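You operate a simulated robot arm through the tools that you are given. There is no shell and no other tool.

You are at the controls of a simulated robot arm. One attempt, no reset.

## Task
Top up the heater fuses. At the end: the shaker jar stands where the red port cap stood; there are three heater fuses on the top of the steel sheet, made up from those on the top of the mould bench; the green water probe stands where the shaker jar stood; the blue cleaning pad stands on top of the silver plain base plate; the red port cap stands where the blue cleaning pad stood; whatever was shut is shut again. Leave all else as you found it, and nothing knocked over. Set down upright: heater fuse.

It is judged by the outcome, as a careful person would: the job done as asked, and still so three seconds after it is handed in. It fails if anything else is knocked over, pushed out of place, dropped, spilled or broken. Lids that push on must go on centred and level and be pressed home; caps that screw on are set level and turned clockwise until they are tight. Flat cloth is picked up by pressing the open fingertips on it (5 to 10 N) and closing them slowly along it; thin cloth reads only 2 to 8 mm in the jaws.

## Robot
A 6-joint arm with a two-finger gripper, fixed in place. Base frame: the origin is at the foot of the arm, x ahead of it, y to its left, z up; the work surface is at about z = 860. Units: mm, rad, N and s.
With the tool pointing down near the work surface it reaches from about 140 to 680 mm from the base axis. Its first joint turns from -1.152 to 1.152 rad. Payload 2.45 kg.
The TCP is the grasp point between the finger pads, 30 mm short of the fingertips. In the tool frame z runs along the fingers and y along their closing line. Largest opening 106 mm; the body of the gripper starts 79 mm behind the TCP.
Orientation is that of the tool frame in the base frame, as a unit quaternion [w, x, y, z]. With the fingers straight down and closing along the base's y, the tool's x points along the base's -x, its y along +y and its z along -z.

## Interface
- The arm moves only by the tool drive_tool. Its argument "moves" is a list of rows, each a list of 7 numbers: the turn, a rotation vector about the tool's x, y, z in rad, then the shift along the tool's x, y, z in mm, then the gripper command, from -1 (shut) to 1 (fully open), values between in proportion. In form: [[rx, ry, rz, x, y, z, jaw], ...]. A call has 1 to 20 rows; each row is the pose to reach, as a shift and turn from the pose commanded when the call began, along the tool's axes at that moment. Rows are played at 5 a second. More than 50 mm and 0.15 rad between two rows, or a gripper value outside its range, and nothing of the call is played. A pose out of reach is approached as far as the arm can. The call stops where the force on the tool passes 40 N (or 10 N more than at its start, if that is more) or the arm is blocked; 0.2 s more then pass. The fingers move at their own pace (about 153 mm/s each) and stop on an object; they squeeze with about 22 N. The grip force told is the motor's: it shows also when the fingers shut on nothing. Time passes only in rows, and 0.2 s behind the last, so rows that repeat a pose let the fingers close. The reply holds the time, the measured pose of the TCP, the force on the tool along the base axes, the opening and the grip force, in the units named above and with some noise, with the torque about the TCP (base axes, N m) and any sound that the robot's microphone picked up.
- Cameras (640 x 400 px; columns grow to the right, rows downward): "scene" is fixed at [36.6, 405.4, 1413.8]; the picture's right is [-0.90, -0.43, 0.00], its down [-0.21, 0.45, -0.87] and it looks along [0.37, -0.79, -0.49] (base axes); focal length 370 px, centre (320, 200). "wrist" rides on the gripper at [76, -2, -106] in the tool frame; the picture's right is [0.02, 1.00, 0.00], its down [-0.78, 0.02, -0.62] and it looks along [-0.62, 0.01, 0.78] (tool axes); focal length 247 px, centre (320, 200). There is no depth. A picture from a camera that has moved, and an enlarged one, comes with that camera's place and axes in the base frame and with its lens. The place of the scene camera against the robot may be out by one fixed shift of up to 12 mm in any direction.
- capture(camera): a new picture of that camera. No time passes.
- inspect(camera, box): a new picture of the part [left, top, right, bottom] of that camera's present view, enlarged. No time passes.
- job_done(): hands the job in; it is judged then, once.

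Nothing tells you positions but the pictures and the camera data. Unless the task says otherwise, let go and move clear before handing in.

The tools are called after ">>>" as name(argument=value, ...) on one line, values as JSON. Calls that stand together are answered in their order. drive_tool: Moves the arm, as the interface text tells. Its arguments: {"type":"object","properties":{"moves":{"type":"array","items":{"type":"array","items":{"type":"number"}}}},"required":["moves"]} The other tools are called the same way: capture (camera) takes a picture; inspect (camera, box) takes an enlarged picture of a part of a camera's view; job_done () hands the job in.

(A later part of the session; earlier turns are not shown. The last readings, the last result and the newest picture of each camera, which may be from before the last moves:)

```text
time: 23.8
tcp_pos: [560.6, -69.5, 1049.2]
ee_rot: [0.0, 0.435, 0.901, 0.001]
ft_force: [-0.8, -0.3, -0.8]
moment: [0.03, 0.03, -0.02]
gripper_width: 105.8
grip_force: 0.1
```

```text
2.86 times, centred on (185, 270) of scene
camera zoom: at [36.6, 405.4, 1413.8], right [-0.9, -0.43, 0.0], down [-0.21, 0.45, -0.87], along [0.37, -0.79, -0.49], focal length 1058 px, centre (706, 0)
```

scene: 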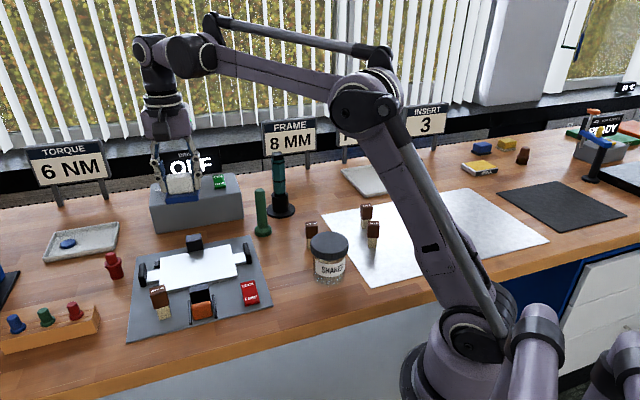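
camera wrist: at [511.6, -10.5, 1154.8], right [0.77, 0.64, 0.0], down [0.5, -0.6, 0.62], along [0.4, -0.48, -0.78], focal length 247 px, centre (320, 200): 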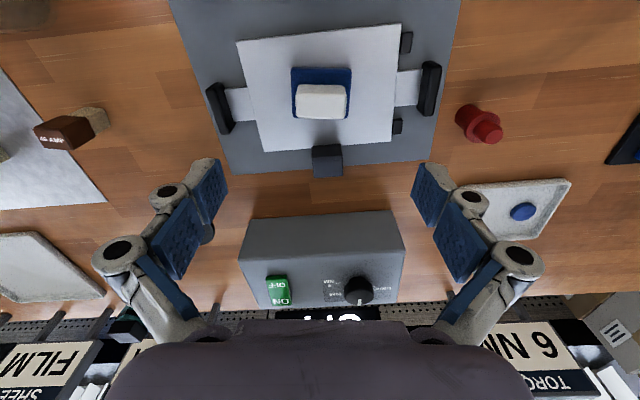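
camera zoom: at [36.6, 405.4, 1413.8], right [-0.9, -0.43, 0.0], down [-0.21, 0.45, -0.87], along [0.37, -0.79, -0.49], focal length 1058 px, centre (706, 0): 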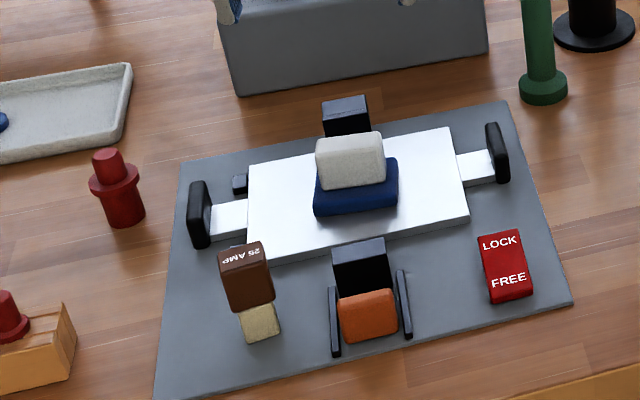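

The pad stands squarely on the plate. Next is the red cap: I turn the tool to face outward and look closer.

>>> drive_tool(moves=[[0, 0, -0.13, 5, 11, -2, 1], [0, 0, -0.26, 11, 23, -4, 1], [0, 0, -0.39, 16, 34, -6, 1], [0, 0, -0.52, 22, 46, -8, 1], [0, 0, -0.65, 27, 57, -8, 1], [0, 0, -0.78, 32, 69, -8, 1], [0, 0, -0.9, 38, 80, -8, 1], [0, 0, -0.9, 38, 80, -8, 1]])

>>> drive_tool(moves=[[0, -0.12, 0, 0, 4, 20, 1], [0, -0.25, 0, 0, 8, 40, 1], [0, -0.25, 0, 0, 8, 55, 1], [0, -0.25, 0, 0, 8, 55, 1]])

>>> capture(camera="wrist")

>>> capture(camera="scene")

```text
time: 25.6
tcp_pos: [600.6, 11.2, 1055.3]
ee_rot: [0.001, 0.0, 1.0, 0.0]
ft_force: [0.0, -0.2, -0.2]
moment: [0.02, 0.01, 0.0]
gripper_width: 106.0
grip_force: 0.0
```

```text
time: 26.6
tcp_pos: [601.0, 18.6, 1001.4]
ee_rot: [0.125, 0.0, 0.992, -0.001]
ft_force: [-0.5, -0.5, -0.8]
moment: [0.03, -0.01, 0.0]
gripper_width: 106.0
grip_force: 0.0
```

```text
taken
camera wrist: at [500.0, 17.0, 1083.7], right [-0.02, 1.0, -0.01], down [0.6, 0.02, 0.8], along [0.8, 0.01, -0.6], focal length 247 px, centre (320, 200)
```

wrist: 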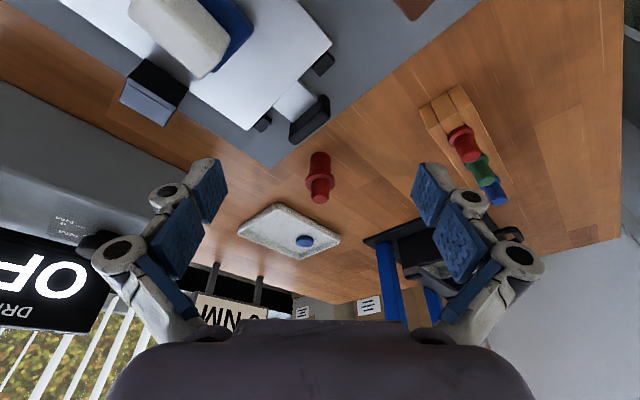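

```text
taken
```

scene: 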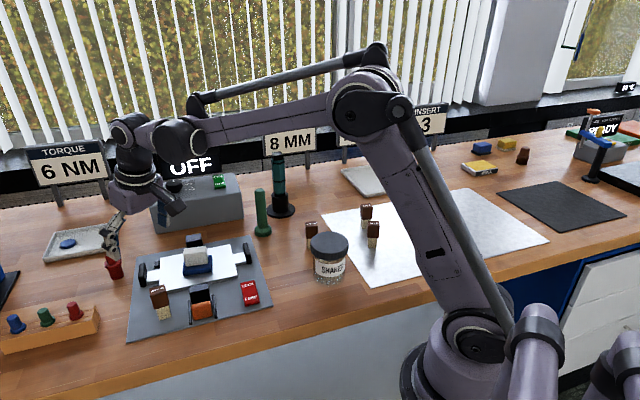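

>>> inspect(camera="wrist", box=[270, 130, 370, 220])

```text
4.44 times, centred on (320, 175) of wrist
camera zoom: at [500.0, 17.0, 1083.7], right [-0.02, 1.0, -0.01], down [0.6, 0.02, 0.8], along [0.8, 0.01, -0.6], focal length 1098 px, centre (320, 311)
```

zoom: 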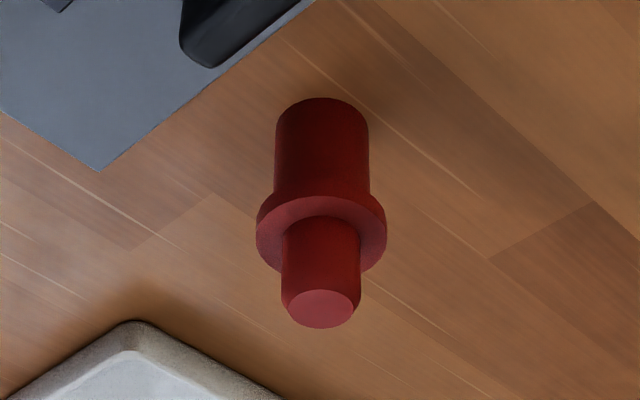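

The cap's axis is at about (712, 19), its stem 20 mm thick between z = 898 and 921. I'll come in along the tilted tool axis with the jaws half open.

>>> drive_tool(moves=[[0, 0, 0, -30, 0, 10, 0.2], [0, 0, 0, -60, 0, 25, 0.0], [0, 0, 0, -85, 0.6, 43, 0.0], [0, 0, 0, -85, 0.6, 43, 0.0]])

>>> inspect(camera="wrist", box=[200, 60, 440, 230])

>>> inspect(camera="scene", box=[70, 190, 190, 290])

```text
time: 27.6
tcp_pos: [691.9, 19.9, 981.0]
ee_rot: [0.125, 0.0, 0.992, 0.0]
ft_force: [-0.1, 0.0, -0.2]
moment: [0.01, -0.02, 0.0]
gripper_width: 53.1
grip_force: 0.2
```

```text
2.35 times, centred on (320, 145) of wrist
camera zoom: at [592.4, 17.6, 1063.6], right [-0.02, 1.0, -0.01], down [0.6, 0.02, 0.8], along [0.8, 0.01, -0.6], focal length 581 px, centre (320, 329)
```

zoom: 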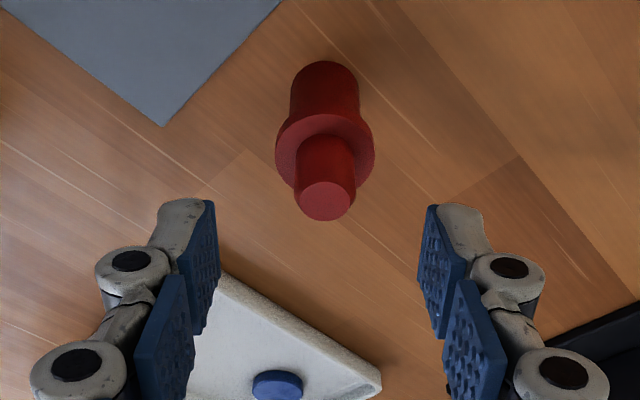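

```text
4.00 times, centred on (130, 240) of scene
camera zoom: at [36.6, 405.4, 1413.8], right [-0.9, -0.43, 0.0], down [-0.21, 0.45, -0.87], along [0.37, -0.79, -0.49], focal length 1482 px, centre (1080, 40)
```

zoom: 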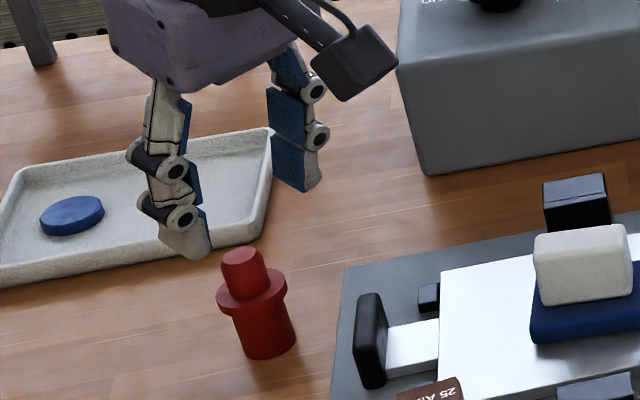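

>>> drive_tool(moves=[[0, 0, 0, -3.5, -0.4, 20, 0.0], [0, 0, 0, -3.5, -0.4, 38, 0.0], [0, 0, 0, -3.5, -0.4, 51, 0.0], [0, 0, 0, -3.5, -0.4, 51, 0.0]])

>>> inspect(camera="wrist", box=[200, 60, 440, 230])

>>> inspect(camera="scene", box=[80, 210, 170, 290])

```text
time: 28.6
tcp_pos: [709.1, 19.9, 934.7]
ee_rot: [0.125, 0.0, 0.992, 0.0]
ft_force: [-0.6, -0.3, -1.1]
moment: [0.01, 0.01, 0.01]
gripper_width: 52.8
grip_force: 0.1
```

```text
2.35 times, centred on (320, 145) of wrist
camera zoom: at [608.1, 16.6, 1015.7], right [-0.02, 1.0, -0.01], down [0.6, 0.02, 0.8], along [0.8, 0.01, -0.6], focal length 581 px, centre (320, 329)
```

zoom: 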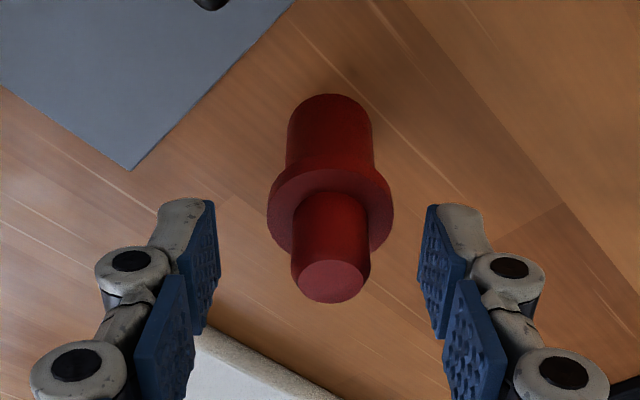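

```text
5.00 times, centred on (125, 250) of scene
camera zoom: at [36.6, 405.4, 1413.8], right [-0.9, -0.43, 0.0], down [-0.21, 0.45, -0.87], along [0.37, -0.79, -0.49], focal length 1852 px, centre (1295, -50)
```

zoom: 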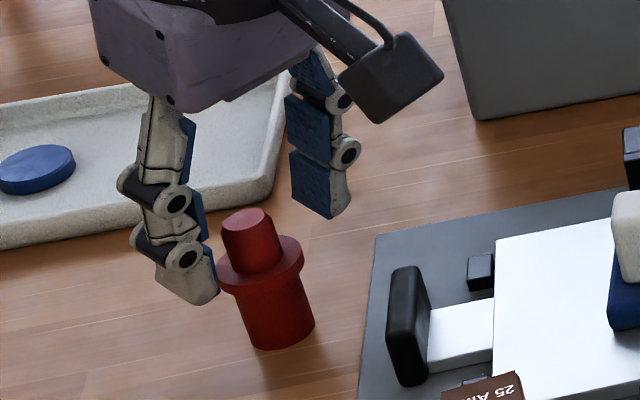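

The stem lies between the fingertips, about 2 mm to the left of centre; I correct that and close gently.

>>> drive_tool(moves=[[0, 0, 0, 0, 2, 1.5, 0.0], [0, 0, 0, 0, 2, 1.5, -0.3], [0, 0, 0, 0, 2, 1.5, -0.5], [0, 0, 0, 0, 2, 1.5, -1], [0, 0, 0, 0, 2, 1.5, -1], [0, 0, 0, 0, 2, 1.5, -1]])

>>> inspect(camera="wrist", box=[200, 60, 440, 230])

>>> inspect(camera="scene", box=[80, 210, 170, 290])

```text
time: 30.0
tcp_pos: [708.9, 21.4, 931.4]
ee_rot: [0.125, 0.0, 0.992, 0.0]
ft_force: [0.5, 1.0, 2.8]
moment: [0.01, 0.01, -0.05]
gripper_width: 17.8
grip_force: 22.1
```

```text
2.35 times, centred on (320, 145) of wrist
camera zoom: at [608.6, 19.0, 1014.3], right [-0.02, 1.0, -0.01], down [0.6, 0.02, 0.8], along [0.8, 0.01, -0.6], focal length 581 px, centre (320, 329)
```

zoom: 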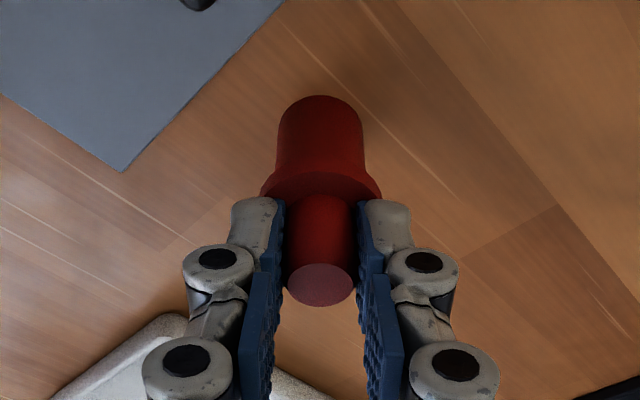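

```text
5.00 times, centred on (125, 250) of scene
camera zoom: at [36.5, 405.4, 1413.8], right [-0.9, -0.43, 0.0], down [-0.21, 0.45, -0.87], along [0.37, -0.79, -0.49], focal length 1852 px, centre (1295, -50)
```

zoom: 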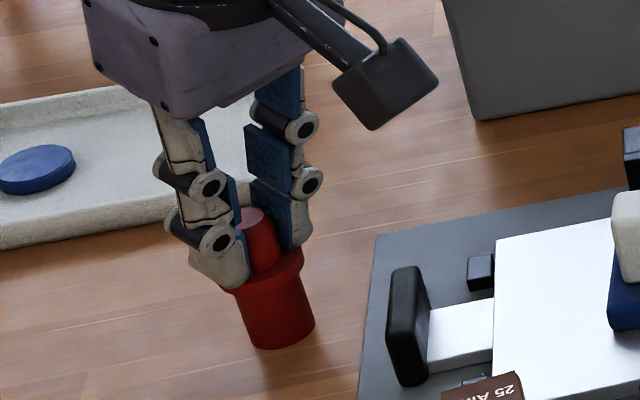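

The stem is held. I'll lift and carry the cap in an arc (inside the driver stand) towards where the pad stood, turning the tilted tool with the arm so that the cap stays upright.

>>> drive_tool(moves=[[0, 0, 0, -11, 0, -44, -1], [0, 0, 0, 17, 0, -80, -1], [0, 0, 0, 45, 0, -116, -1], [0, 0, 0, 74, -1, -152, -1], [0.013, 0, 0.051, 99, -30, -164.5, -1], [0.026, 0, 0.102, 123, -59, -177, -1], [0.039, 0, 0.154, 148, -87, -189.5, -1], [0.052, 0, 0.205, 173, -116, -202, -1], [0.065, 0, 0.256, 198, -145, -214.6, -1], [0.085, 0, 0.333, 219, -180, -220, -1], [0.104, 0, 0.41, 240, -215, -225, -1], [0.124, 0, 0.486, 261, -250, -231, -1], [0.141, 0, 0.555, 282, -285, -236, -1], [0.167, 0, 0.657, 306, -320, -242, -1], [0.194, 0, 0.76, 329, -356, -248, -1], [0.2175, 0, 0.8534, 352, -391, -254, -1], [0.2175, 0, 0.8534, 352, -391, -254, -1]])

>>> capture(camera="wrist")

>>> capture(camera="scene")

```text
time: 33.6
tcp_pos: [306.3, -369.8, 1088.9]
ee_rot: [0.113, 0.423, 0.898, -0.053]
ft_force: [0.4, -0.9, -0.2]
moment: [0.03, 0.01, 0.0]
gripper_width: 17.9
grip_force: 21.8
```

```text
taken
camera wrist: at [240.4, -294.1, 1172.3], right [0.76, 0.65, 0.0], down [0.4, -0.46, 0.8], along [0.52, -0.61, -0.61], focal length 247 px, centre (320, 200)
```

wrist: 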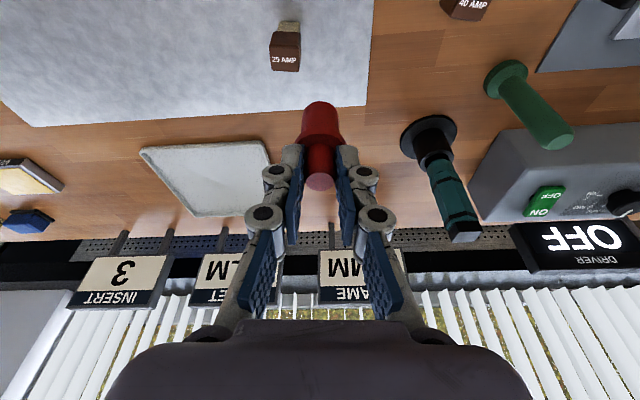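

```text
taken
```

scene: 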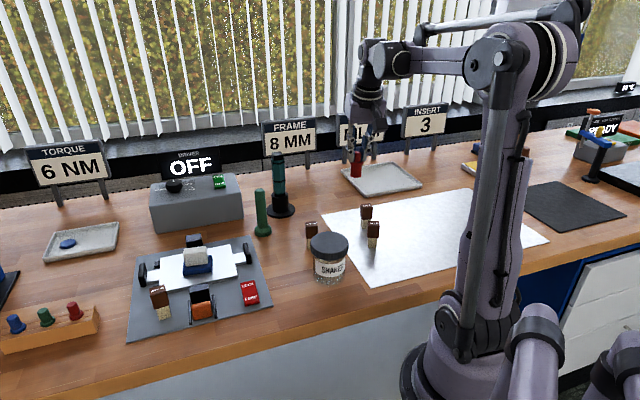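

The cap stays upright in the grip. I now extend to just above the pad's former spot.

>>> drive_tool(moves=[[0, 0, 0, -39, 0, 30, -1], [0, 0, 0, -77, 0, 61, -1], [0, 0, 0, -98, 0, 88, -1], [0, 0, 0, -118, 0, 115, -1], [0, 0, 0, -138.6, 0.2, 142.7, -1], [0, 0, 0, -138.6, 0.2, 142.7, -1]])

>>> capture(camera="wrist")

>>> inspect(camera="scene", box=[270, 110, 400, 220])

```text
time: 35.0
tcp_pos: [413.3, -499.9, 984.0]
ee_rot: [0.113, 0.424, 0.897, -0.052]
ft_force: [0.3, 0.3, -0.4]
moment: [-0.01, 0.02, -0.01]
gripper_width: 17.7
grip_force: 22.4
```

```text
taken
camera wrist: at [349.4, -425.2, 1067.9], right [0.76, 0.65, 0.0], down [0.4, -0.46, 0.8], along [0.52, -0.6, -0.61], focal length 247 px, centre (320, 200)
```

wrist: 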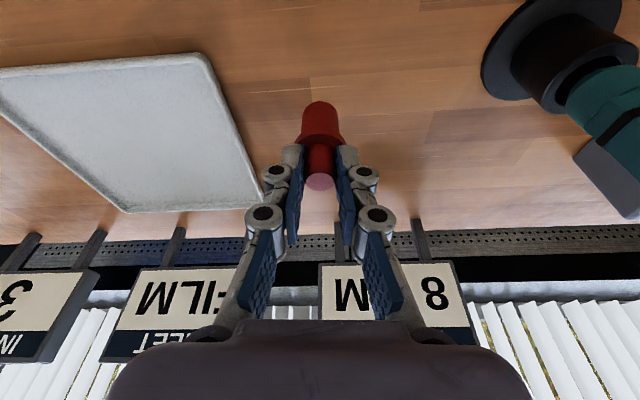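

```text
3.64 times, centred on (335, 165) of scene
camera zoom: at [36.6, 405.4, 1413.8], right [-0.9, -0.43, 0.0], down [-0.21, 0.45, -0.87], along [0.37, -0.79, -0.49], focal length 1347 px, centre (266, 327)
```

zoom: 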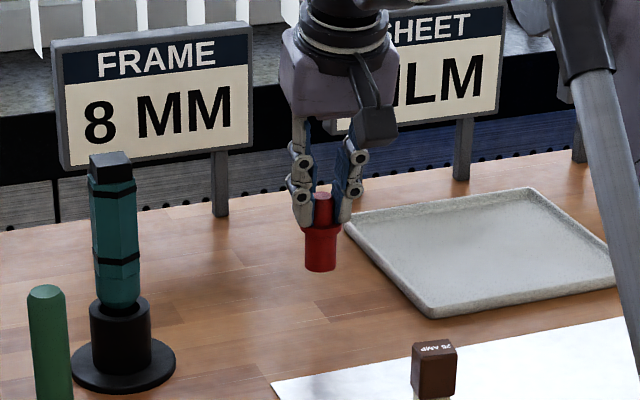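

>>> drive_tool(moves=[[0, 0, 0, 3.7, 0, 14.5, -1], [0, 0, 0, 7.4, 0, 29.1, -1], [0, 0, 0, 10.4, 0, 40.7, -1], [0, 0, 0, 11.9, 0, 46.5, -1], [0, 0, 0, 11.9, 0, 46.5, -1]])

>>> drive_tool(moves=[[0, 0, 0, 0.5, 0, 1.9, -1], [0, 0, 0, 0.5, 0, 1.9, -1]])

>>> inspect(camera="scene", box=[290, 140, 380, 215])

```text
time: 36.2
tcp_pos: [413.4, -499.9, 937.3]
ee_rot: [0.113, 0.422, 0.898, -0.052]
ft_force: [-0.2, 0.7, 0.0]
moment: [0.0, -0.02, 0.04]
gripper_width: 17.8
grip_force: 22.0
```

```text
time: 36.8
tcp_pos: [414.0, -500.9, 934.6]
ee_rot: [0.113, 0.423, 0.898, -0.052]
ft_force: [-0.3, 0.3, -0.2]
moment: [-0.02, 0.01, 0.01]
gripper_width: 17.9
grip_force: 22.0
```

```text
5.33 times, centred on (335, 178) of scene
camera zoom: at [36.6, 405.4, 1413.8], right [-0.9, -0.43, 0.0], down [-0.21, 0.45, -0.87], along [0.37, -0.79, -0.49], focal length 1976 px, centre (240, 320)
```

zoom: 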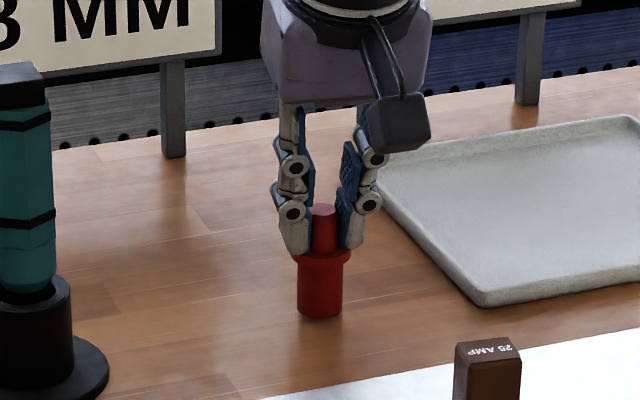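

>>> drive_tool(moves=[[0, 0, 0, 0.4, 0, 1.5, -1], [0, 0, 0, 0.4, 0, 1.5, -1]])

>>> drive_tool(moves=[[0, 0, 0, 0.3, 0, 1.2, -1], [0, 0, 0, 0.3, 0, 1.2, -1]])

```text
time: 37.4
tcp_pos: [414.6, -499.5, 933.7]
ee_rot: [0.114, 0.422, 0.898, -0.052]
ft_force: [-0.2, 0.7, -0.8]
moment: [0.01, 0.01, 0.01]
gripper_width: 17.9
grip_force: 22.3
```

```text
time: 38.0
tcp_pos: [414.0, -500.2, 932.7]
ee_rot: [0.113, 0.423, 0.898, -0.053]
ft_force: [-1.1, 0.9, 0.8]
moment: [0.02, 0.0, 0.01]
gripper_width: 17.7
grip_force: 22.4
```

>>> drive_tool(moves=[[0, 0, 0, 0.3, 0, 1.2, -1], [0, 0, 0, 0.3, 0, 1.2, -1]])

```text
time: 38.6
tcp_pos: [414.3, -500.5, 931.8]
ee_rot: [0.113, 0.422, 0.898, -0.052]
ft_force: [-0.9, 0.9, -0.8]
moment: [-0.02, 0.01, 0.02]
gripper_width: 17.6
grip_force: 22.3
```

>>> drive_tool(moves=[[0, 0, 0, 0.2, 0, 1.0, -1], [0, 0, 0, 0.2, 0, 1.0, -1]])

```text
time: 39.2
tcp_pos: [414.0, -500.3, 931.5]
ee_rot: [0.114, 0.423, 0.897, -0.053]
ft_force: [-1.2, 0.4, 11.1]
moment: [-0.02, 0.02, 0.0]
gripper_width: 17.9
grip_force: 22.1
```

Contact (11 N). I open and back out along the tool axis.

>>> drive_tool(moves=[[0, 0, 0, 0, 0, -0.6, -1], [0, 0, 0, 0, 0, -0.6, -0.4], [0, 0, 0, 0, 0, -0.6, -0.1], [0, 0, 0, 0, 0, -0.6, 0.0], [0, 0, 0, 0, 0, -15, 0.0], [0, 0, 0, 0, 0, -50, 0.0], [0, 0, 0, 0, 0, -95, 0.2], [0, 0, 0, 30, 0, -125, 1], [0, 0, 0, 30, 0, -125, 1]])

>>> capture(camera="wrist")

>>> capture(camera="scene")

```text
time: 41.2
tcp_pos: [376.1, -454.5, 1045.4]
ee_rot: [0.113, 0.423, 0.898, -0.052]
ft_force: [-0.5, 0.1, -1.0]
moment: [-0.02, -0.02, -0.01]
gripper_width: 106.0
grip_force: 0.1
```

```text
taken
camera wrist: at [310.6, -378.7, 1127.7], right [0.76, 0.65, 0.0], down [0.4, -0.46, 0.8], along [0.52, -0.6, -0.61], focal length 247 px, centre (320, 200)
```

wrist: 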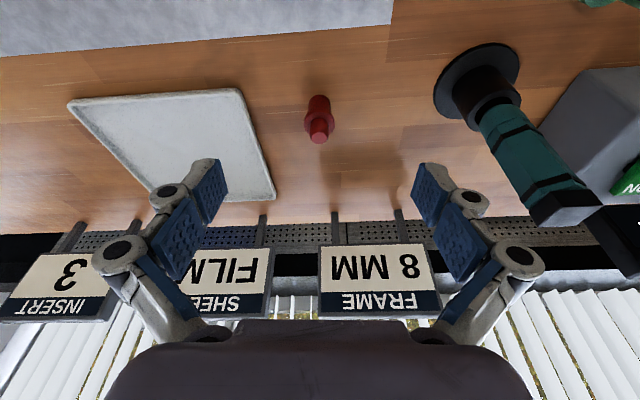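

```text
taken
```

scene: 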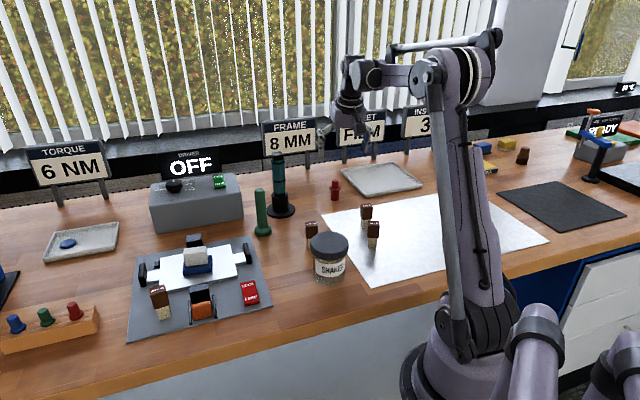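

The cap stands in the pad's former place. Now the jar: I move back to view it from close.

>>> drive_tool(moves=[[-0.01, 0, -0.04, 41, 10, -16, 1], [-0.021, 0, -0.082, 83, 21, -33, 1], [-0.032, 0, -0.124, 124, 31, -49, 1], [-0.042, 0, -0.165, 165, 41, -65, 1], [-0.053, 0, -0.206, 207, 52, -82, 1], [-0.063, 0, -0.247, 248, 62, -98, 1], [-0.074, 0, -0.289, 289, 72, -114, 1], [-0.084, 0, -0.3295, 330.7, 82.5, -130.7, 1], [-0.084, 0, -0.3295, 330.7, 82.5, -130.7, 1]])

>>> capture(camera="wrist")

>>> inspect(camera="wrist", box=[220, 60, 420, 200])

>>> inspect(camera="scene", box=[290, 220, 370, 300])

```text
time: 43.2
tcp_pos: [213.4, -130.7, 1088.7]
ee_rot: [0.12, 0.265, 0.956, -0.034]
ft_force: [-0.3, 0.5, -0.8]
moment: [0.01, 0.0, 0.02]
gripper_width: 106.0
grip_force: 0.1
```

```text
taken
camera wrist: at [126.6, -80.2, 1172.1], right [0.5, 0.87, 0.0], down [0.53, -0.3, 0.8], along [0.69, -0.4, -0.6], focal length 247 px, centre (320, 200)
```

wrist: 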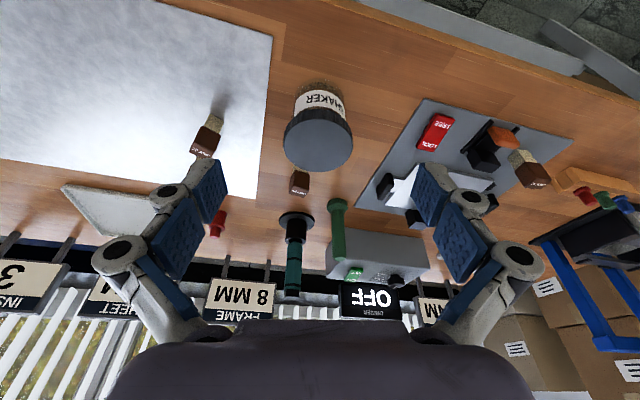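

```text
2.86 times, centred on (320, 130) of wrist
camera zoom: at [126.6, -80.2, 1172.1], right [0.5, 0.87, 0.0], down [0.53, -0.3, 0.8], along [0.69, -0.4, -0.6], focal length 706 px, centre (320, 400)
```

zoom: 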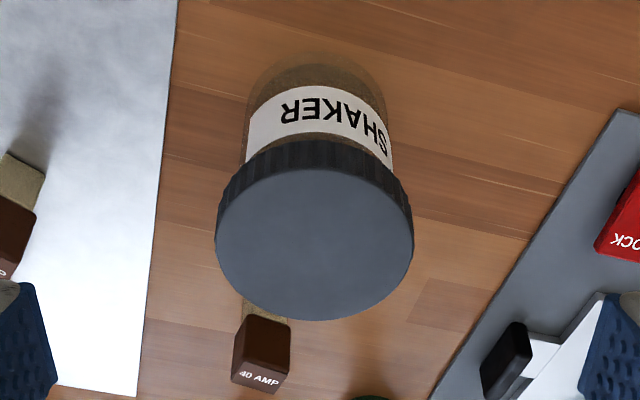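

```text
5.00 times, centred on (330, 260) of scene
camera zoom: at [36.6, 405.4, 1413.8], right [-0.9, -0.43, 0.0], down [-0.21, 0.45, -0.87], along [0.37, -0.79, -0.49], focal length 1852 px, centre (270, -100)
```

zoom: 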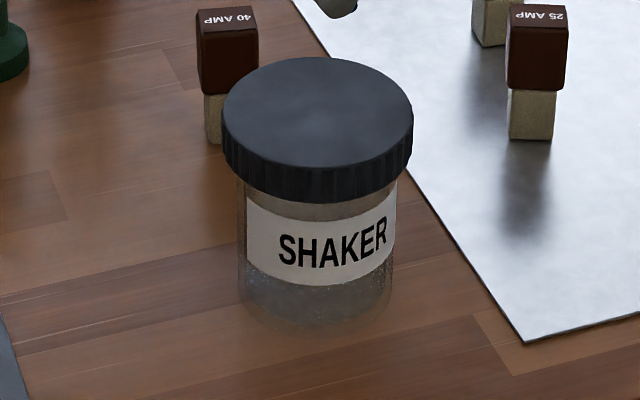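

The jar's axis is at about (284.5, -175.5): lid 78 mm wide, top near z = 954, body 60 mm. I'll line up above it along the tilted tool axis.

>>> drive_tool(moves=[[0, 0, 0, -20, -1, 35, 1], [0, 0, 0, -40, -1.9, 70, 1], [0, 0, 0, -45.9, -1.9, 95, 1], [0, 0, 0, -45.9, -1.9, 95, 1]])

>>> capture(camera="wrist")

>>> inspect(camera="scene", box=[270, 160, 410, 290])

```text
time: 44.2
tcp_pos: [271.9, -167.5, 1008.8]
ee_rot: [0.12, 0.265, 0.956, -0.033]
ft_force: [0.6, -0.9, 0.2]
moment: [0.0, 0.01, -0.02]
gripper_width: 106.1
grip_force: 0.0
```

```text
taken
camera wrist: at [184.4, -117.1, 1091.7], right [0.5, 0.87, 0.0], down [0.53, -0.3, 0.8], along [0.69, -0.4, -0.6], focal length 247 px, centre (320, 200)
```

wrist: 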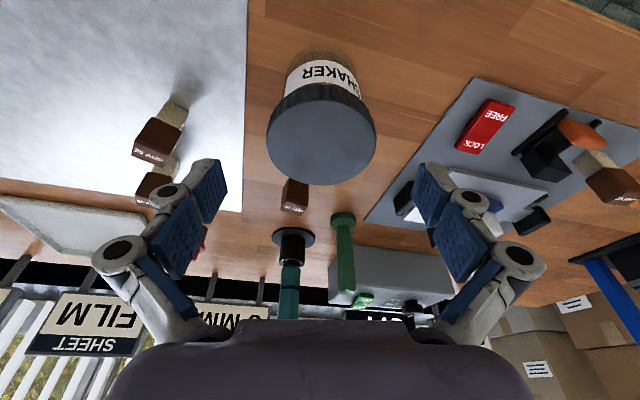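

```text
3.08 times, centred on (340, 225) of scene
camera zoom: at [36.6, 405.4, 1413.8], right [-0.9, -0.43, 0.0], down [-0.21, 0.45, -0.87], along [0.37, -0.79, -0.49], focal length 1140 px, centre (258, 123)
```

zoom: 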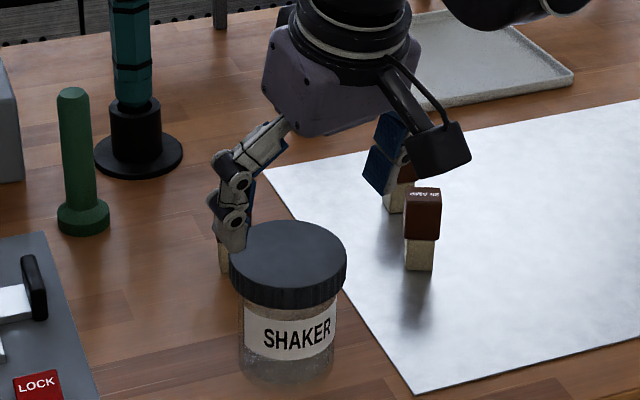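

>>> drive_tool(moves=[[0, 0, 0, 1, 0, 25, 1], [0, 0, 0, 2, 0, 45, 1], [0, 0, 0, 2, 0, 58, 1], [0, 0, 0, 2, 0, 65, 1], [0, 0, 0, 2, 0, 65, 1]])

>>> capture(camera="wrist")

>>> inspect(camera="scene", box=[270, 180, 390, 290])

```text
time: 45.4
tcp_pos: [282.5, -172.6, 945.0]
ee_rot: [0.121, 0.265, 0.956, -0.033]
ft_force: [-1.1, 0.5, 0.2]
moment: [-0.03, 0.01, -0.02]
gripper_width: 106.0
grip_force: 0.1
```

```text
taken
camera wrist: at [196.5, -123.4, 1028.2], right [0.5, 0.87, 0.0], down [0.53, -0.3, 0.8], along [0.69, -0.4, -0.6], focal length 247 px, centre (320, 200)
```

wrist: 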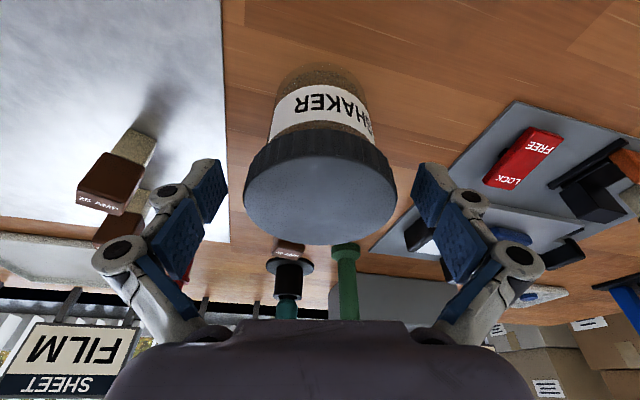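

```text
3.64 times, centred on (330, 235) of scene
camera zoom: at [36.6, 405.4, 1413.8], right [-0.9, -0.43, 0.0], down [-0.21, 0.45, -0.87], along [0.37, -0.79, -0.49], focal length 1347 px, centre (284, 73)
```

zoom: 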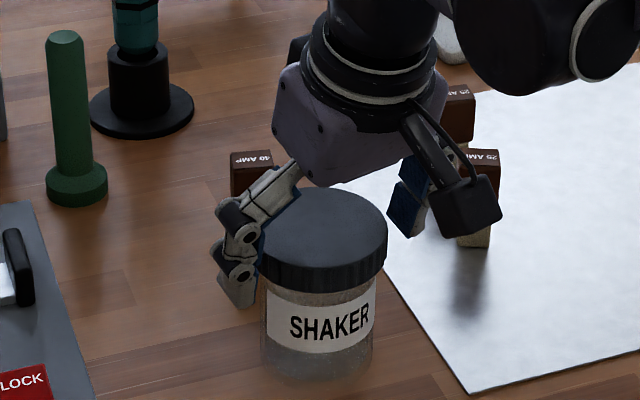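

>>> inspect(camera="wrist", box=[220, 50, 420, 260])

```text
1.90 times, centred on (320, 155) of wrist
camera zoom: at [196.5, -123.4, 1028.2], right [0.5, 0.87, 0.0], down [0.53, -0.3, 0.8], along [0.69, -0.4, -0.6], focal length 470 px, centre (320, 286)
```

zoom: 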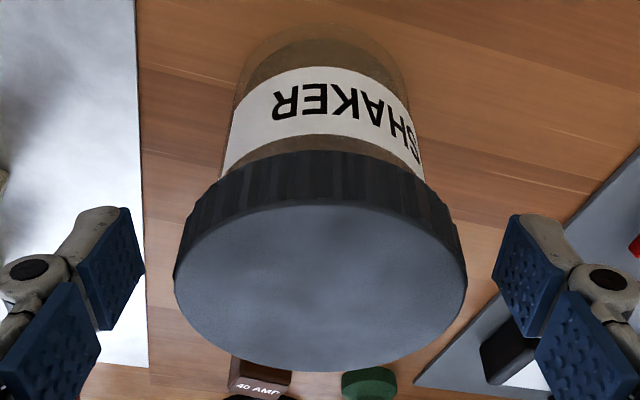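

The jar's axis is really about 9 mm further out than the TCP, near (289.5, -178.5). I shift forward and close on the lid slowly.

>>> drive_tool(moves=[[0, 0, 0, -8.7, 0, 2.2, 1], [0, 0, 0, -8.7, 0, 2.2, 0.8], [0, 0, 0, -8.7, 0, 2.2, 0.6], [0, 0, 0, -8.7, 0, 2.2, 0.5], [0, 0, 0, -8.7, 0, 2.2, 0.3], [0, 0, 0, -8.7, 0, 2.2, 0.3]])

>>> capture(camera="wrist")

>>> inspect(camera="scene", box=[270, 180, 390, 290])

```text
time: 46.8
tcp_pos: [291.6, -179.3, 945.3]
ee_rot: [0.121, 0.266, 0.956, -0.033]
ft_force: [-0.7, 1.1, 5.5]
moment: [0.09, 0.02, 0.0]
gripper_width: 74.7
grip_force: 21.5
```

```text
taken
camera wrist: at [204.6, -128.1, 1028.4], right [0.5, 0.87, 0.0], down [0.53, -0.3, 0.8], along [0.69, -0.4, -0.6], focal length 247 px, centre (320, 200)
```

wrist: 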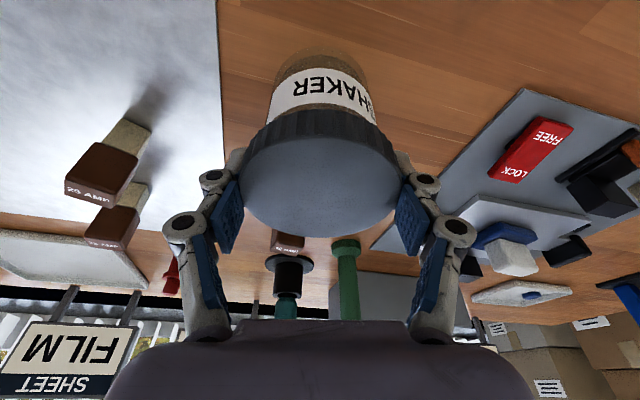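

```text
3.64 times, centred on (330, 235) of scene
camera zoom: at [36.5, 405.4, 1413.7], right [-0.9, -0.43, 0.0], down [-0.21, 0.45, -0.87], along [0.37, -0.79, -0.49], focal length 1347 px, centre (284, 73)
```

zoom: 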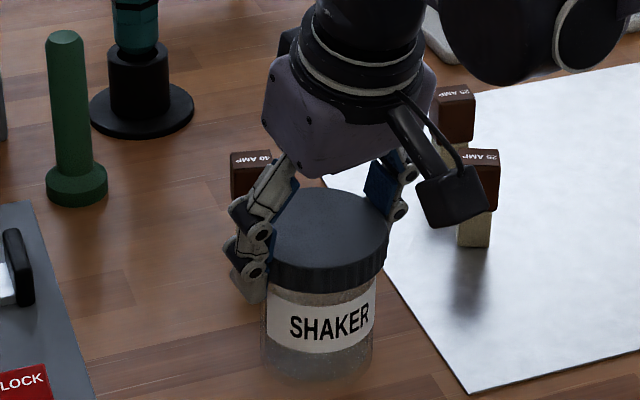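

The lid is held at 74.7 mm. I lift a little first to check the whole jar comes along.

>>> drive_tool(moves=[[0, 0, 0, 0, 0, 0, -1], [0, 0, 0, -1.2, 0, -4.8, -1], [0, 0, 0, -3.7, 0, -14.5, -1], [0, 0, 0, -7.4, 0, -29, -1], [0, 0, 0, -7.4, 0, -29, -1]])

>>> inspect(camera="scene", box=[270, 180, 390, 290])

>>> capture(camera="wrist")

```text
time: 48.0
tcp_pos: [291.7, -179.0, 976.1]
ee_rot: [0.121, 0.264, 0.956, -0.033]
ft_force: [1.2, -0.4, -2.0]
moment: [0.02, 0.01, 0.04]
gripper_width: 73.9
grip_force: 22.1
```

```text
3.64 times, centred on (330, 235) of scene
camera zoom: at [36.6, 405.4, 1413.8], right [-0.9, -0.43, 0.0], down [-0.21, 0.45, -0.87], along [0.37, -0.79, -0.49], focal length 1347 px, centre (284, 73)
```

zoom: 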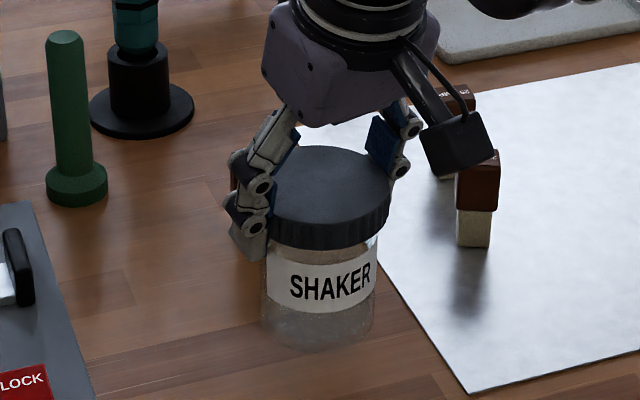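

```text
taken
camera wrist: at [204.6, -128.4, 1058.7], right [0.5, 0.87, 0.0], down [0.53, -0.3, 0.8], along [0.69, -0.4, -0.6], focal length 247 px, centre (320, 200)
```

wrist: 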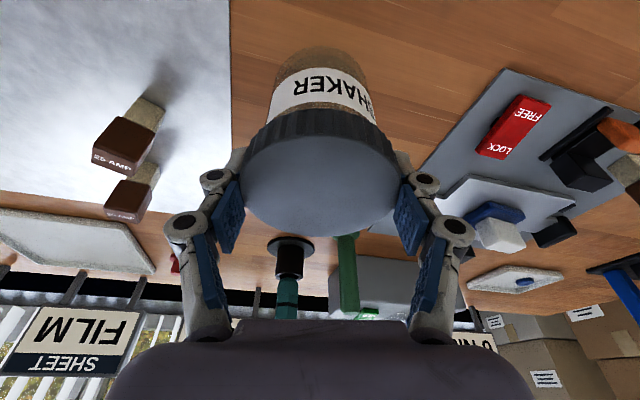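

The whole jar lifts upright with its lid. I carry it at height over to where the cap stood, turning with the arm.

>>> drive_tool(moves=[[0, 0, 0, -10, 0, -41, -1], [0, 0, 0, -20.7, 0, -81.4, -1], [-0.0141, 0, -0.0552, -42, 36, -76, -1], [-0.0281, 0, -0.1104, -63.5, 73, -70.5, -1], [-0.0422, 0, -0.1656, -85, 109, -65, -1], [-0.0563, 0, -0.2208, -106, 145, -59.6, -1], [-0.0704, 0, -0.276, -127.5, 181.7, -54.2, -1], [-0.0844, 0, -0.3311, -147.4, 217.4, -49, -1], [-0.0985, 0, -0.3863, -167.3, 253, -44, -1], [-0.1126, 0, -0.4415, -187.3, 288.7, -39, -1], [-0.1266, 0, -0.4967, -207.2, 324.3, -34, -1], [-0.1407, 0, -0.5519, -227.1, 360, -28.8, -1], [-0.1407, 0, -0.5519, -227.1, 360, -28.8, -1]])

>>> capture(camera="wrist")

>>> capture(camera="scene")

```text
time: 50.8
tcp_pos: [660.8, 19.8, 1059.4]
ee_rot: [0.125, -0.015, 0.992, 0.002]
ft_force: [-0.3, 0.4, -1.9]
moment: [0.01, -0.04, 0.0]
gripper_width: 73.8
grip_force: 21.5
```

```text
taken
camera wrist: at [560.0, 15.5, 1142.8], right [-0.05, 1.0, -0.01], down [0.6, 0.04, 0.8], along [0.8, 0.04, -0.6], focal length 247 px, centre (320, 200)
```

wrist: 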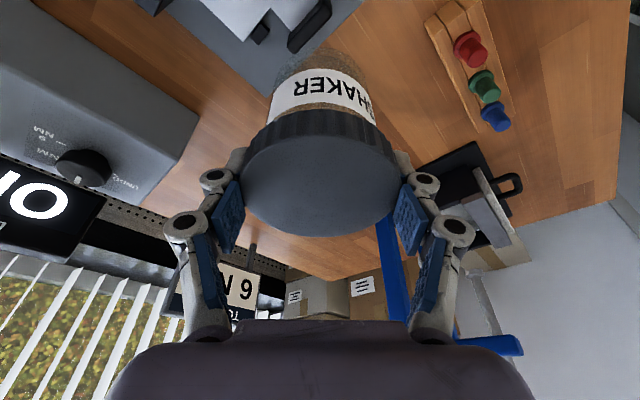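

```text
taken
```

scene: 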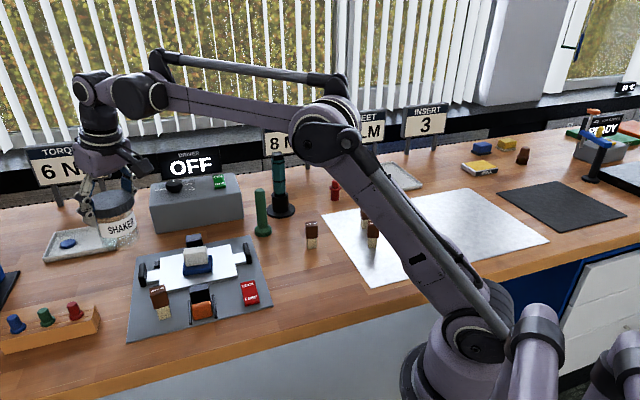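

>>> drive_tool(moves=[[0, 0, 0, -15, 0.5, 28, -1], [0, 0, 0, -28, 1, 56, -1], [0, 0, 0, -36.2, 1, 85.6, -1], [0, 0, 0, -36.2, 1, 85.6, -1]])

>>> capture(camera="wrist")

>>> inspect(camera="scene", box=[50, 180, 200, 300])

```text
time: 51.8
tcp_pos: [717.2, 23.6, 984.7]
ee_rot: [0.126, -0.014, 0.992, 0.003]
ft_force: [0.8, -0.8, -2.3]
moment: [0.0, 0.0, 0.0]
gripper_width: 73.7
grip_force: 21.9
```

```text
taken
camera wrist: at [616.4, 18.4, 1067.9], right [-0.05, 1.0, -0.01], down [0.6, 0.03, 0.8], along [0.8, 0.04, -0.6], focal length 247 px, centre (320, 200)
```

wrist: 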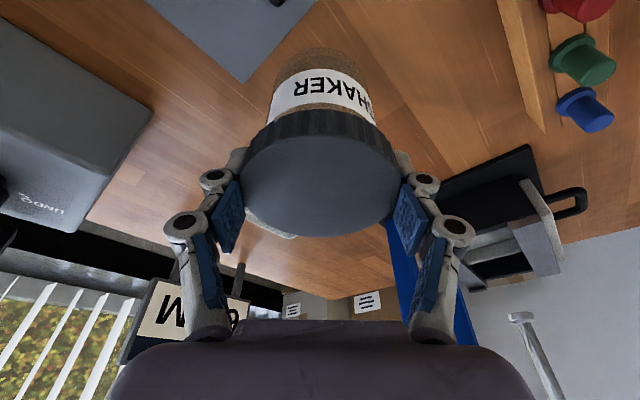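

```text
3.33 times, centred on (125, 240) of scene
camera zoom: at [36.6, 405.4, 1413.8], right [-0.9, -0.43, 0.0], down [-0.21, 0.45, -0.87], along [0.37, -0.79, -0.49], focal length 1235 px, centre (970, 67)
```

zoom: 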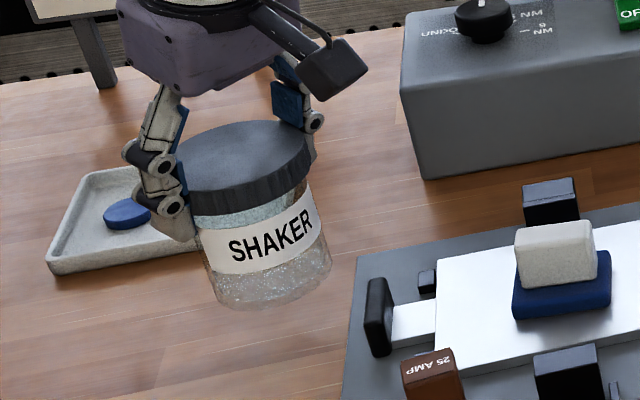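

>>> drive_tool(moves=[[0, 0, 0, 3, 0, 11.6, -1], [0, 0, 0, 6, 0, 23.3, -1], [0, 0, 0, 8.4, 0, 32.9, -1], [0, 0, 0, 8.4, 0, 32.9, -1]])

>>> capture(camera="wrist")

>>> inspect(camera="scene", box=[70, 200, 190, 300])

```text
time: 52.8
tcp_pos: [716.2, 22.8, 951.1]
ee_rot: [0.124, -0.015, 0.992, 0.001]
ft_force: [0.6, 0.3, -1.4]
moment: [-0.01, -0.03, -0.02]
gripper_width: 73.9
grip_force: 22.3
```

```text
taken
camera wrist: at [615.5, 18.6, 1034.6], right [-0.05, 1.0, -0.01], down [0.6, 0.03, 0.8], along [0.8, 0.04, -0.6], focal length 247 px, centre (320, 200)
```

wrist: 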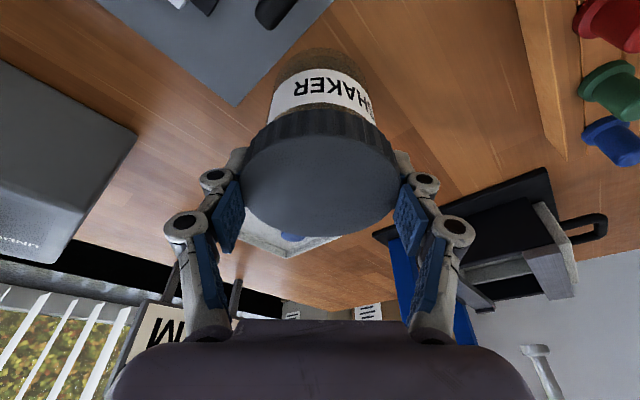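

```text
4.00 times, centred on (130, 250) of scene
camera zoom: at [36.6, 405.4, 1413.8], right [-0.9, -0.43, 0.0], down [-0.21, 0.45, -0.87], along [0.37, -0.79, -0.49], focal length 1482 px, centre (1080, 0)
```

zoom: 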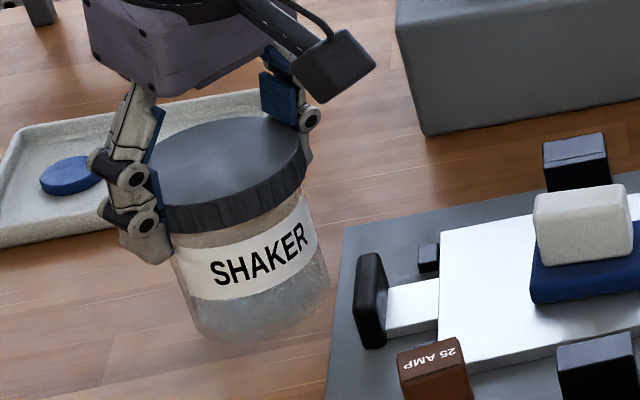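

Clear of the grey bench edge. I lower the last few millimetres in small steps.

>>> drive_tool(moves=[[0, 0, 0, 0.7, 0, 2.9, -1], [0, 0, 0, 0.7, 0, 2.9, -1]])

>>> drive_tool(moves=[[0, 0, 0, 0.4, 0, 1.5, -1], [0, 0, 0, 0.4, 0, 1.5, -1]])

```text
time: 53.4
tcp_pos: [715.0, 24.6, 949.5]
ee_rot: [0.125, -0.015, 0.992, 0.002]
ft_force: [-0.9, -0.5, -1.4]
moment: [0.02, 0.0, -0.01]
gripper_width: 73.9
grip_force: 21.3
```

```text
time: 54.0
tcp_pos: [715.4, 23.5, 947.6]
ee_rot: [0.125, -0.014, 0.992, 0.002]
ft_force: [-0.7, 0.3, -0.4]
moment: [0.01, 0.05, 0.03]
gripper_width: 73.9
grip_force: 21.9
```

>>> drive_tool(moves=[[0, 0, 0, 0.4, 0, 1.5, -1], [0, 0, 0, 0.4, 0, 1.5, -1]])

>>> drive_tool(moves=[[0, 0, 0, 0.2, 0, 1.0, -1], [0, 0, 0, 0.2, 0, 1.0, -1]])

```text
time: 54.6
tcp_pos: [715.4, 22.9, 946.1]
ee_rot: [0.125, -0.015, 0.992, 0.001]
ft_force: [1.1, 0.3, 12.6]
moment: [0.0, 0.41, -0.02]
gripper_width: 73.8
grip_force: 22.6
```

```text
time: 55.2
tcp_pos: [715.7, 23.4, 944.9]
ee_rot: [0.128, -0.015, 0.992, 0.002]
ft_force: [7.2, 0.0, 27.0]
moment: [0.01, 0.34, 0.01]
gripper_width: 74.2
grip_force: 22.2
```

The jar is down (27 N). I back off slightly, open evenly and withdraw along the tool axis.

>>> drive_tool(moves=[[0, 0, 0, -0.2, 0, -0.9, -1], [0, 0, 0, -0.2, 0, -0.9, -1], [0, 0, 0, -0.2, 0, -0.9, 0.45], [0, 0, 0, -0.2, 0, -0.9, 0.6], [0, 0, 0, -0.2, 0, -0.9, 0.9], [0, 0, 0, -0.2, 0, -0.9, 0.9]])

>>> capture(camera="wrist")

>>> inspect(camera="scene", box=[70, 200, 190, 300])

```text
time: 56.6
tcp_pos: [716.4, 23.9, 945.5]
ee_rot: [0.125, -0.014, 0.992, 0.002]
ft_force: [0.6, -0.2, -0.4]
moment: [-0.02, 0.0, 0.01]
gripper_width: 100.8
grip_force: 0.1
```

```text
taken
camera wrist: at [615.6, 18.6, 1028.7], right [-0.05, 1.0, -0.01], down [0.6, 0.03, 0.8], along [0.8, 0.04, -0.6], focal length 247 px, centre (320, 200)
```

wrist: 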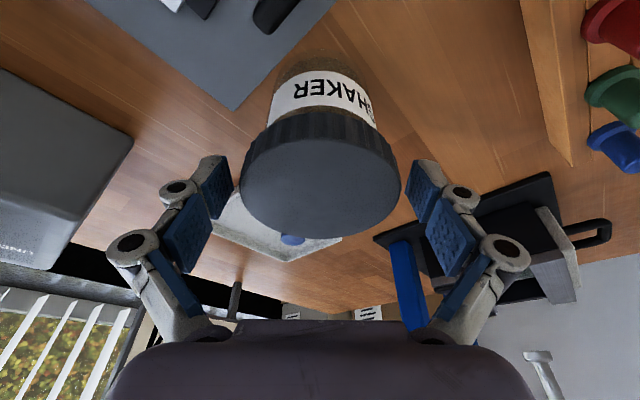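

```text
4.00 times, centred on (130, 250) of scene
camera zoom: at [36.6, 405.4, 1413.8], right [-0.9, -0.43, 0.0], down [-0.21, 0.45, -0.87], along [0.37, -0.79, -0.49], focal length 1482 px, centre (1080, 0)
```

zoom: 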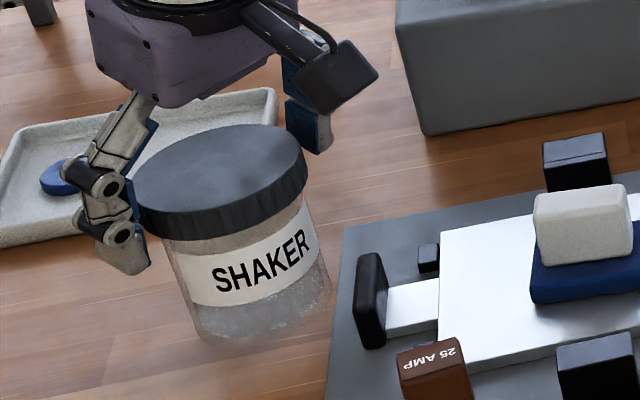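

The jar stands freely and upright. I withdraw, bring the tool back to vertical, and move to view the green probe.

>>> drive_tool(moves=[[0, 0, 0, 0, 0, -15, 1], [0, 0, 0, 0, 0, -50, 1], [0, 0, 0, 0, 0, -90, 1], [0, 0.08, 0, 20, 0, -112, 1], [0, 0.17, 0, 40, 0, -133, 1], [0, 0.25, 0, 59.7, 0, -154.5, 1], [0, 0.25, 0, 59.7, 0, -154.5, 1]])

>>> capture(camera="scene")

```text
time: 58.2
tcp_pos: [620.4, 21.9, 1081.1]
ee_rot: [0.0, -0.015, 1.0, 0.0]
ft_force: [0.7, -0.9, 0.2]
moment: [-0.01, 0.02, 0.02]
gripper_width: 106.1
grip_force: 0.0
```

```text
taken
```

scene: 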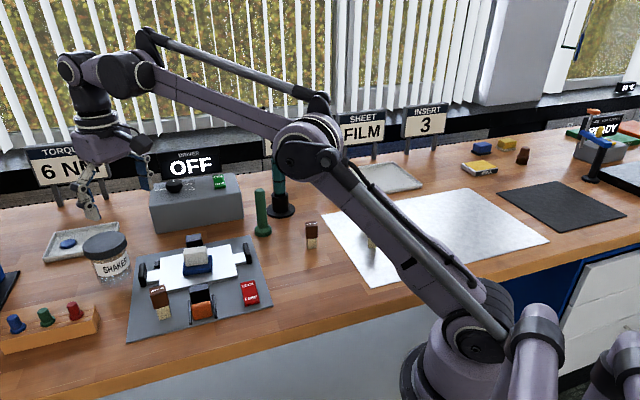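

>>> drive_tool(moves=[[0, 0, 0.072, 28, -34, -5, 1], [0, 0, 0.144, 56, -67, -10, 1], [0, 0, 0.216, 84, -101, -10, 1], [0, 0, 0.288, 113, -135, -10, 1], [0, 0, 0.36, 141, -169, -10, 1], [0, 0, 0.432, 169, -202, -10, 1], [0, 0, 0.504, 197, -236, -10, 1], [0, 0, 0.504, 197, -236, -10, 1]])

>>> capture(camera="wrist")

>>> inspect(camera="wrist", box=[230, 90, 410, 240])

>>> inspect(camera="scene", box=[230, 160, 330, 260])

```text
time: 60.0
tcp_pos: [429.6, -219.7, 1089.6]
ee_rot: [0.0, 0.235, 0.972, 0.0]
ft_force: [-0.1, 0.0, -0.2]
moment: [-0.01, 0.0, 0.03]
gripper_width: 106.1
grip_force: 0.1
```

```text
taken
camera wrist: at [360.6, -187.3, 1194.8], right [0.44, 0.9, 0.0], down [0.7, -0.34, 0.62], along [0.56, -0.27, -0.78], focal length 247 px, centre (320, 200)
```

wrist: 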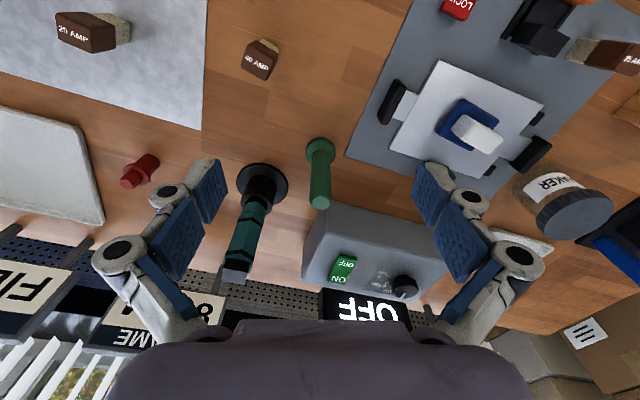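

```text
2.67 times, centred on (320, 165) of wrist
camera zoom: at [360.6, -187.3, 1194.8], right [0.44, 0.9, 0.0], down [0.7, -0.34, 0.62], along [0.56, -0.27, -0.78], focal length 659 px, centre (320, 293)
```

zoom: 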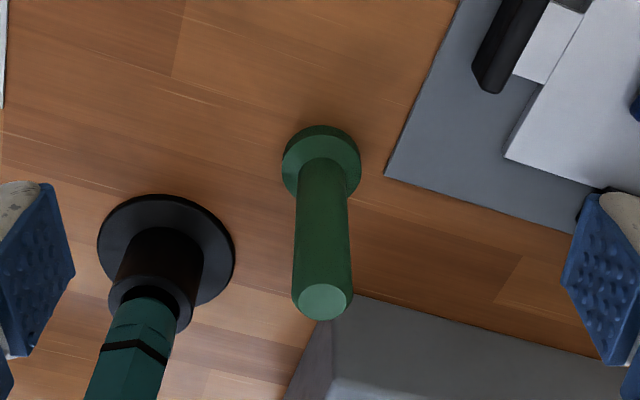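

```text
4.00 times, centred on (280, 210) of scene
camera zoom: at [36.6, 405.4, 1413.8], right [-0.9, -0.43, 0.0], down [-0.21, 0.45, -0.87], along [0.37, -0.79, -0.49], focal length 1482 px, centre (480, 160)
```

zoom: 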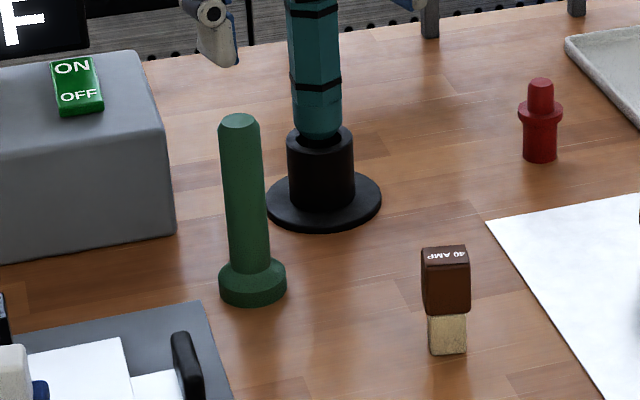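

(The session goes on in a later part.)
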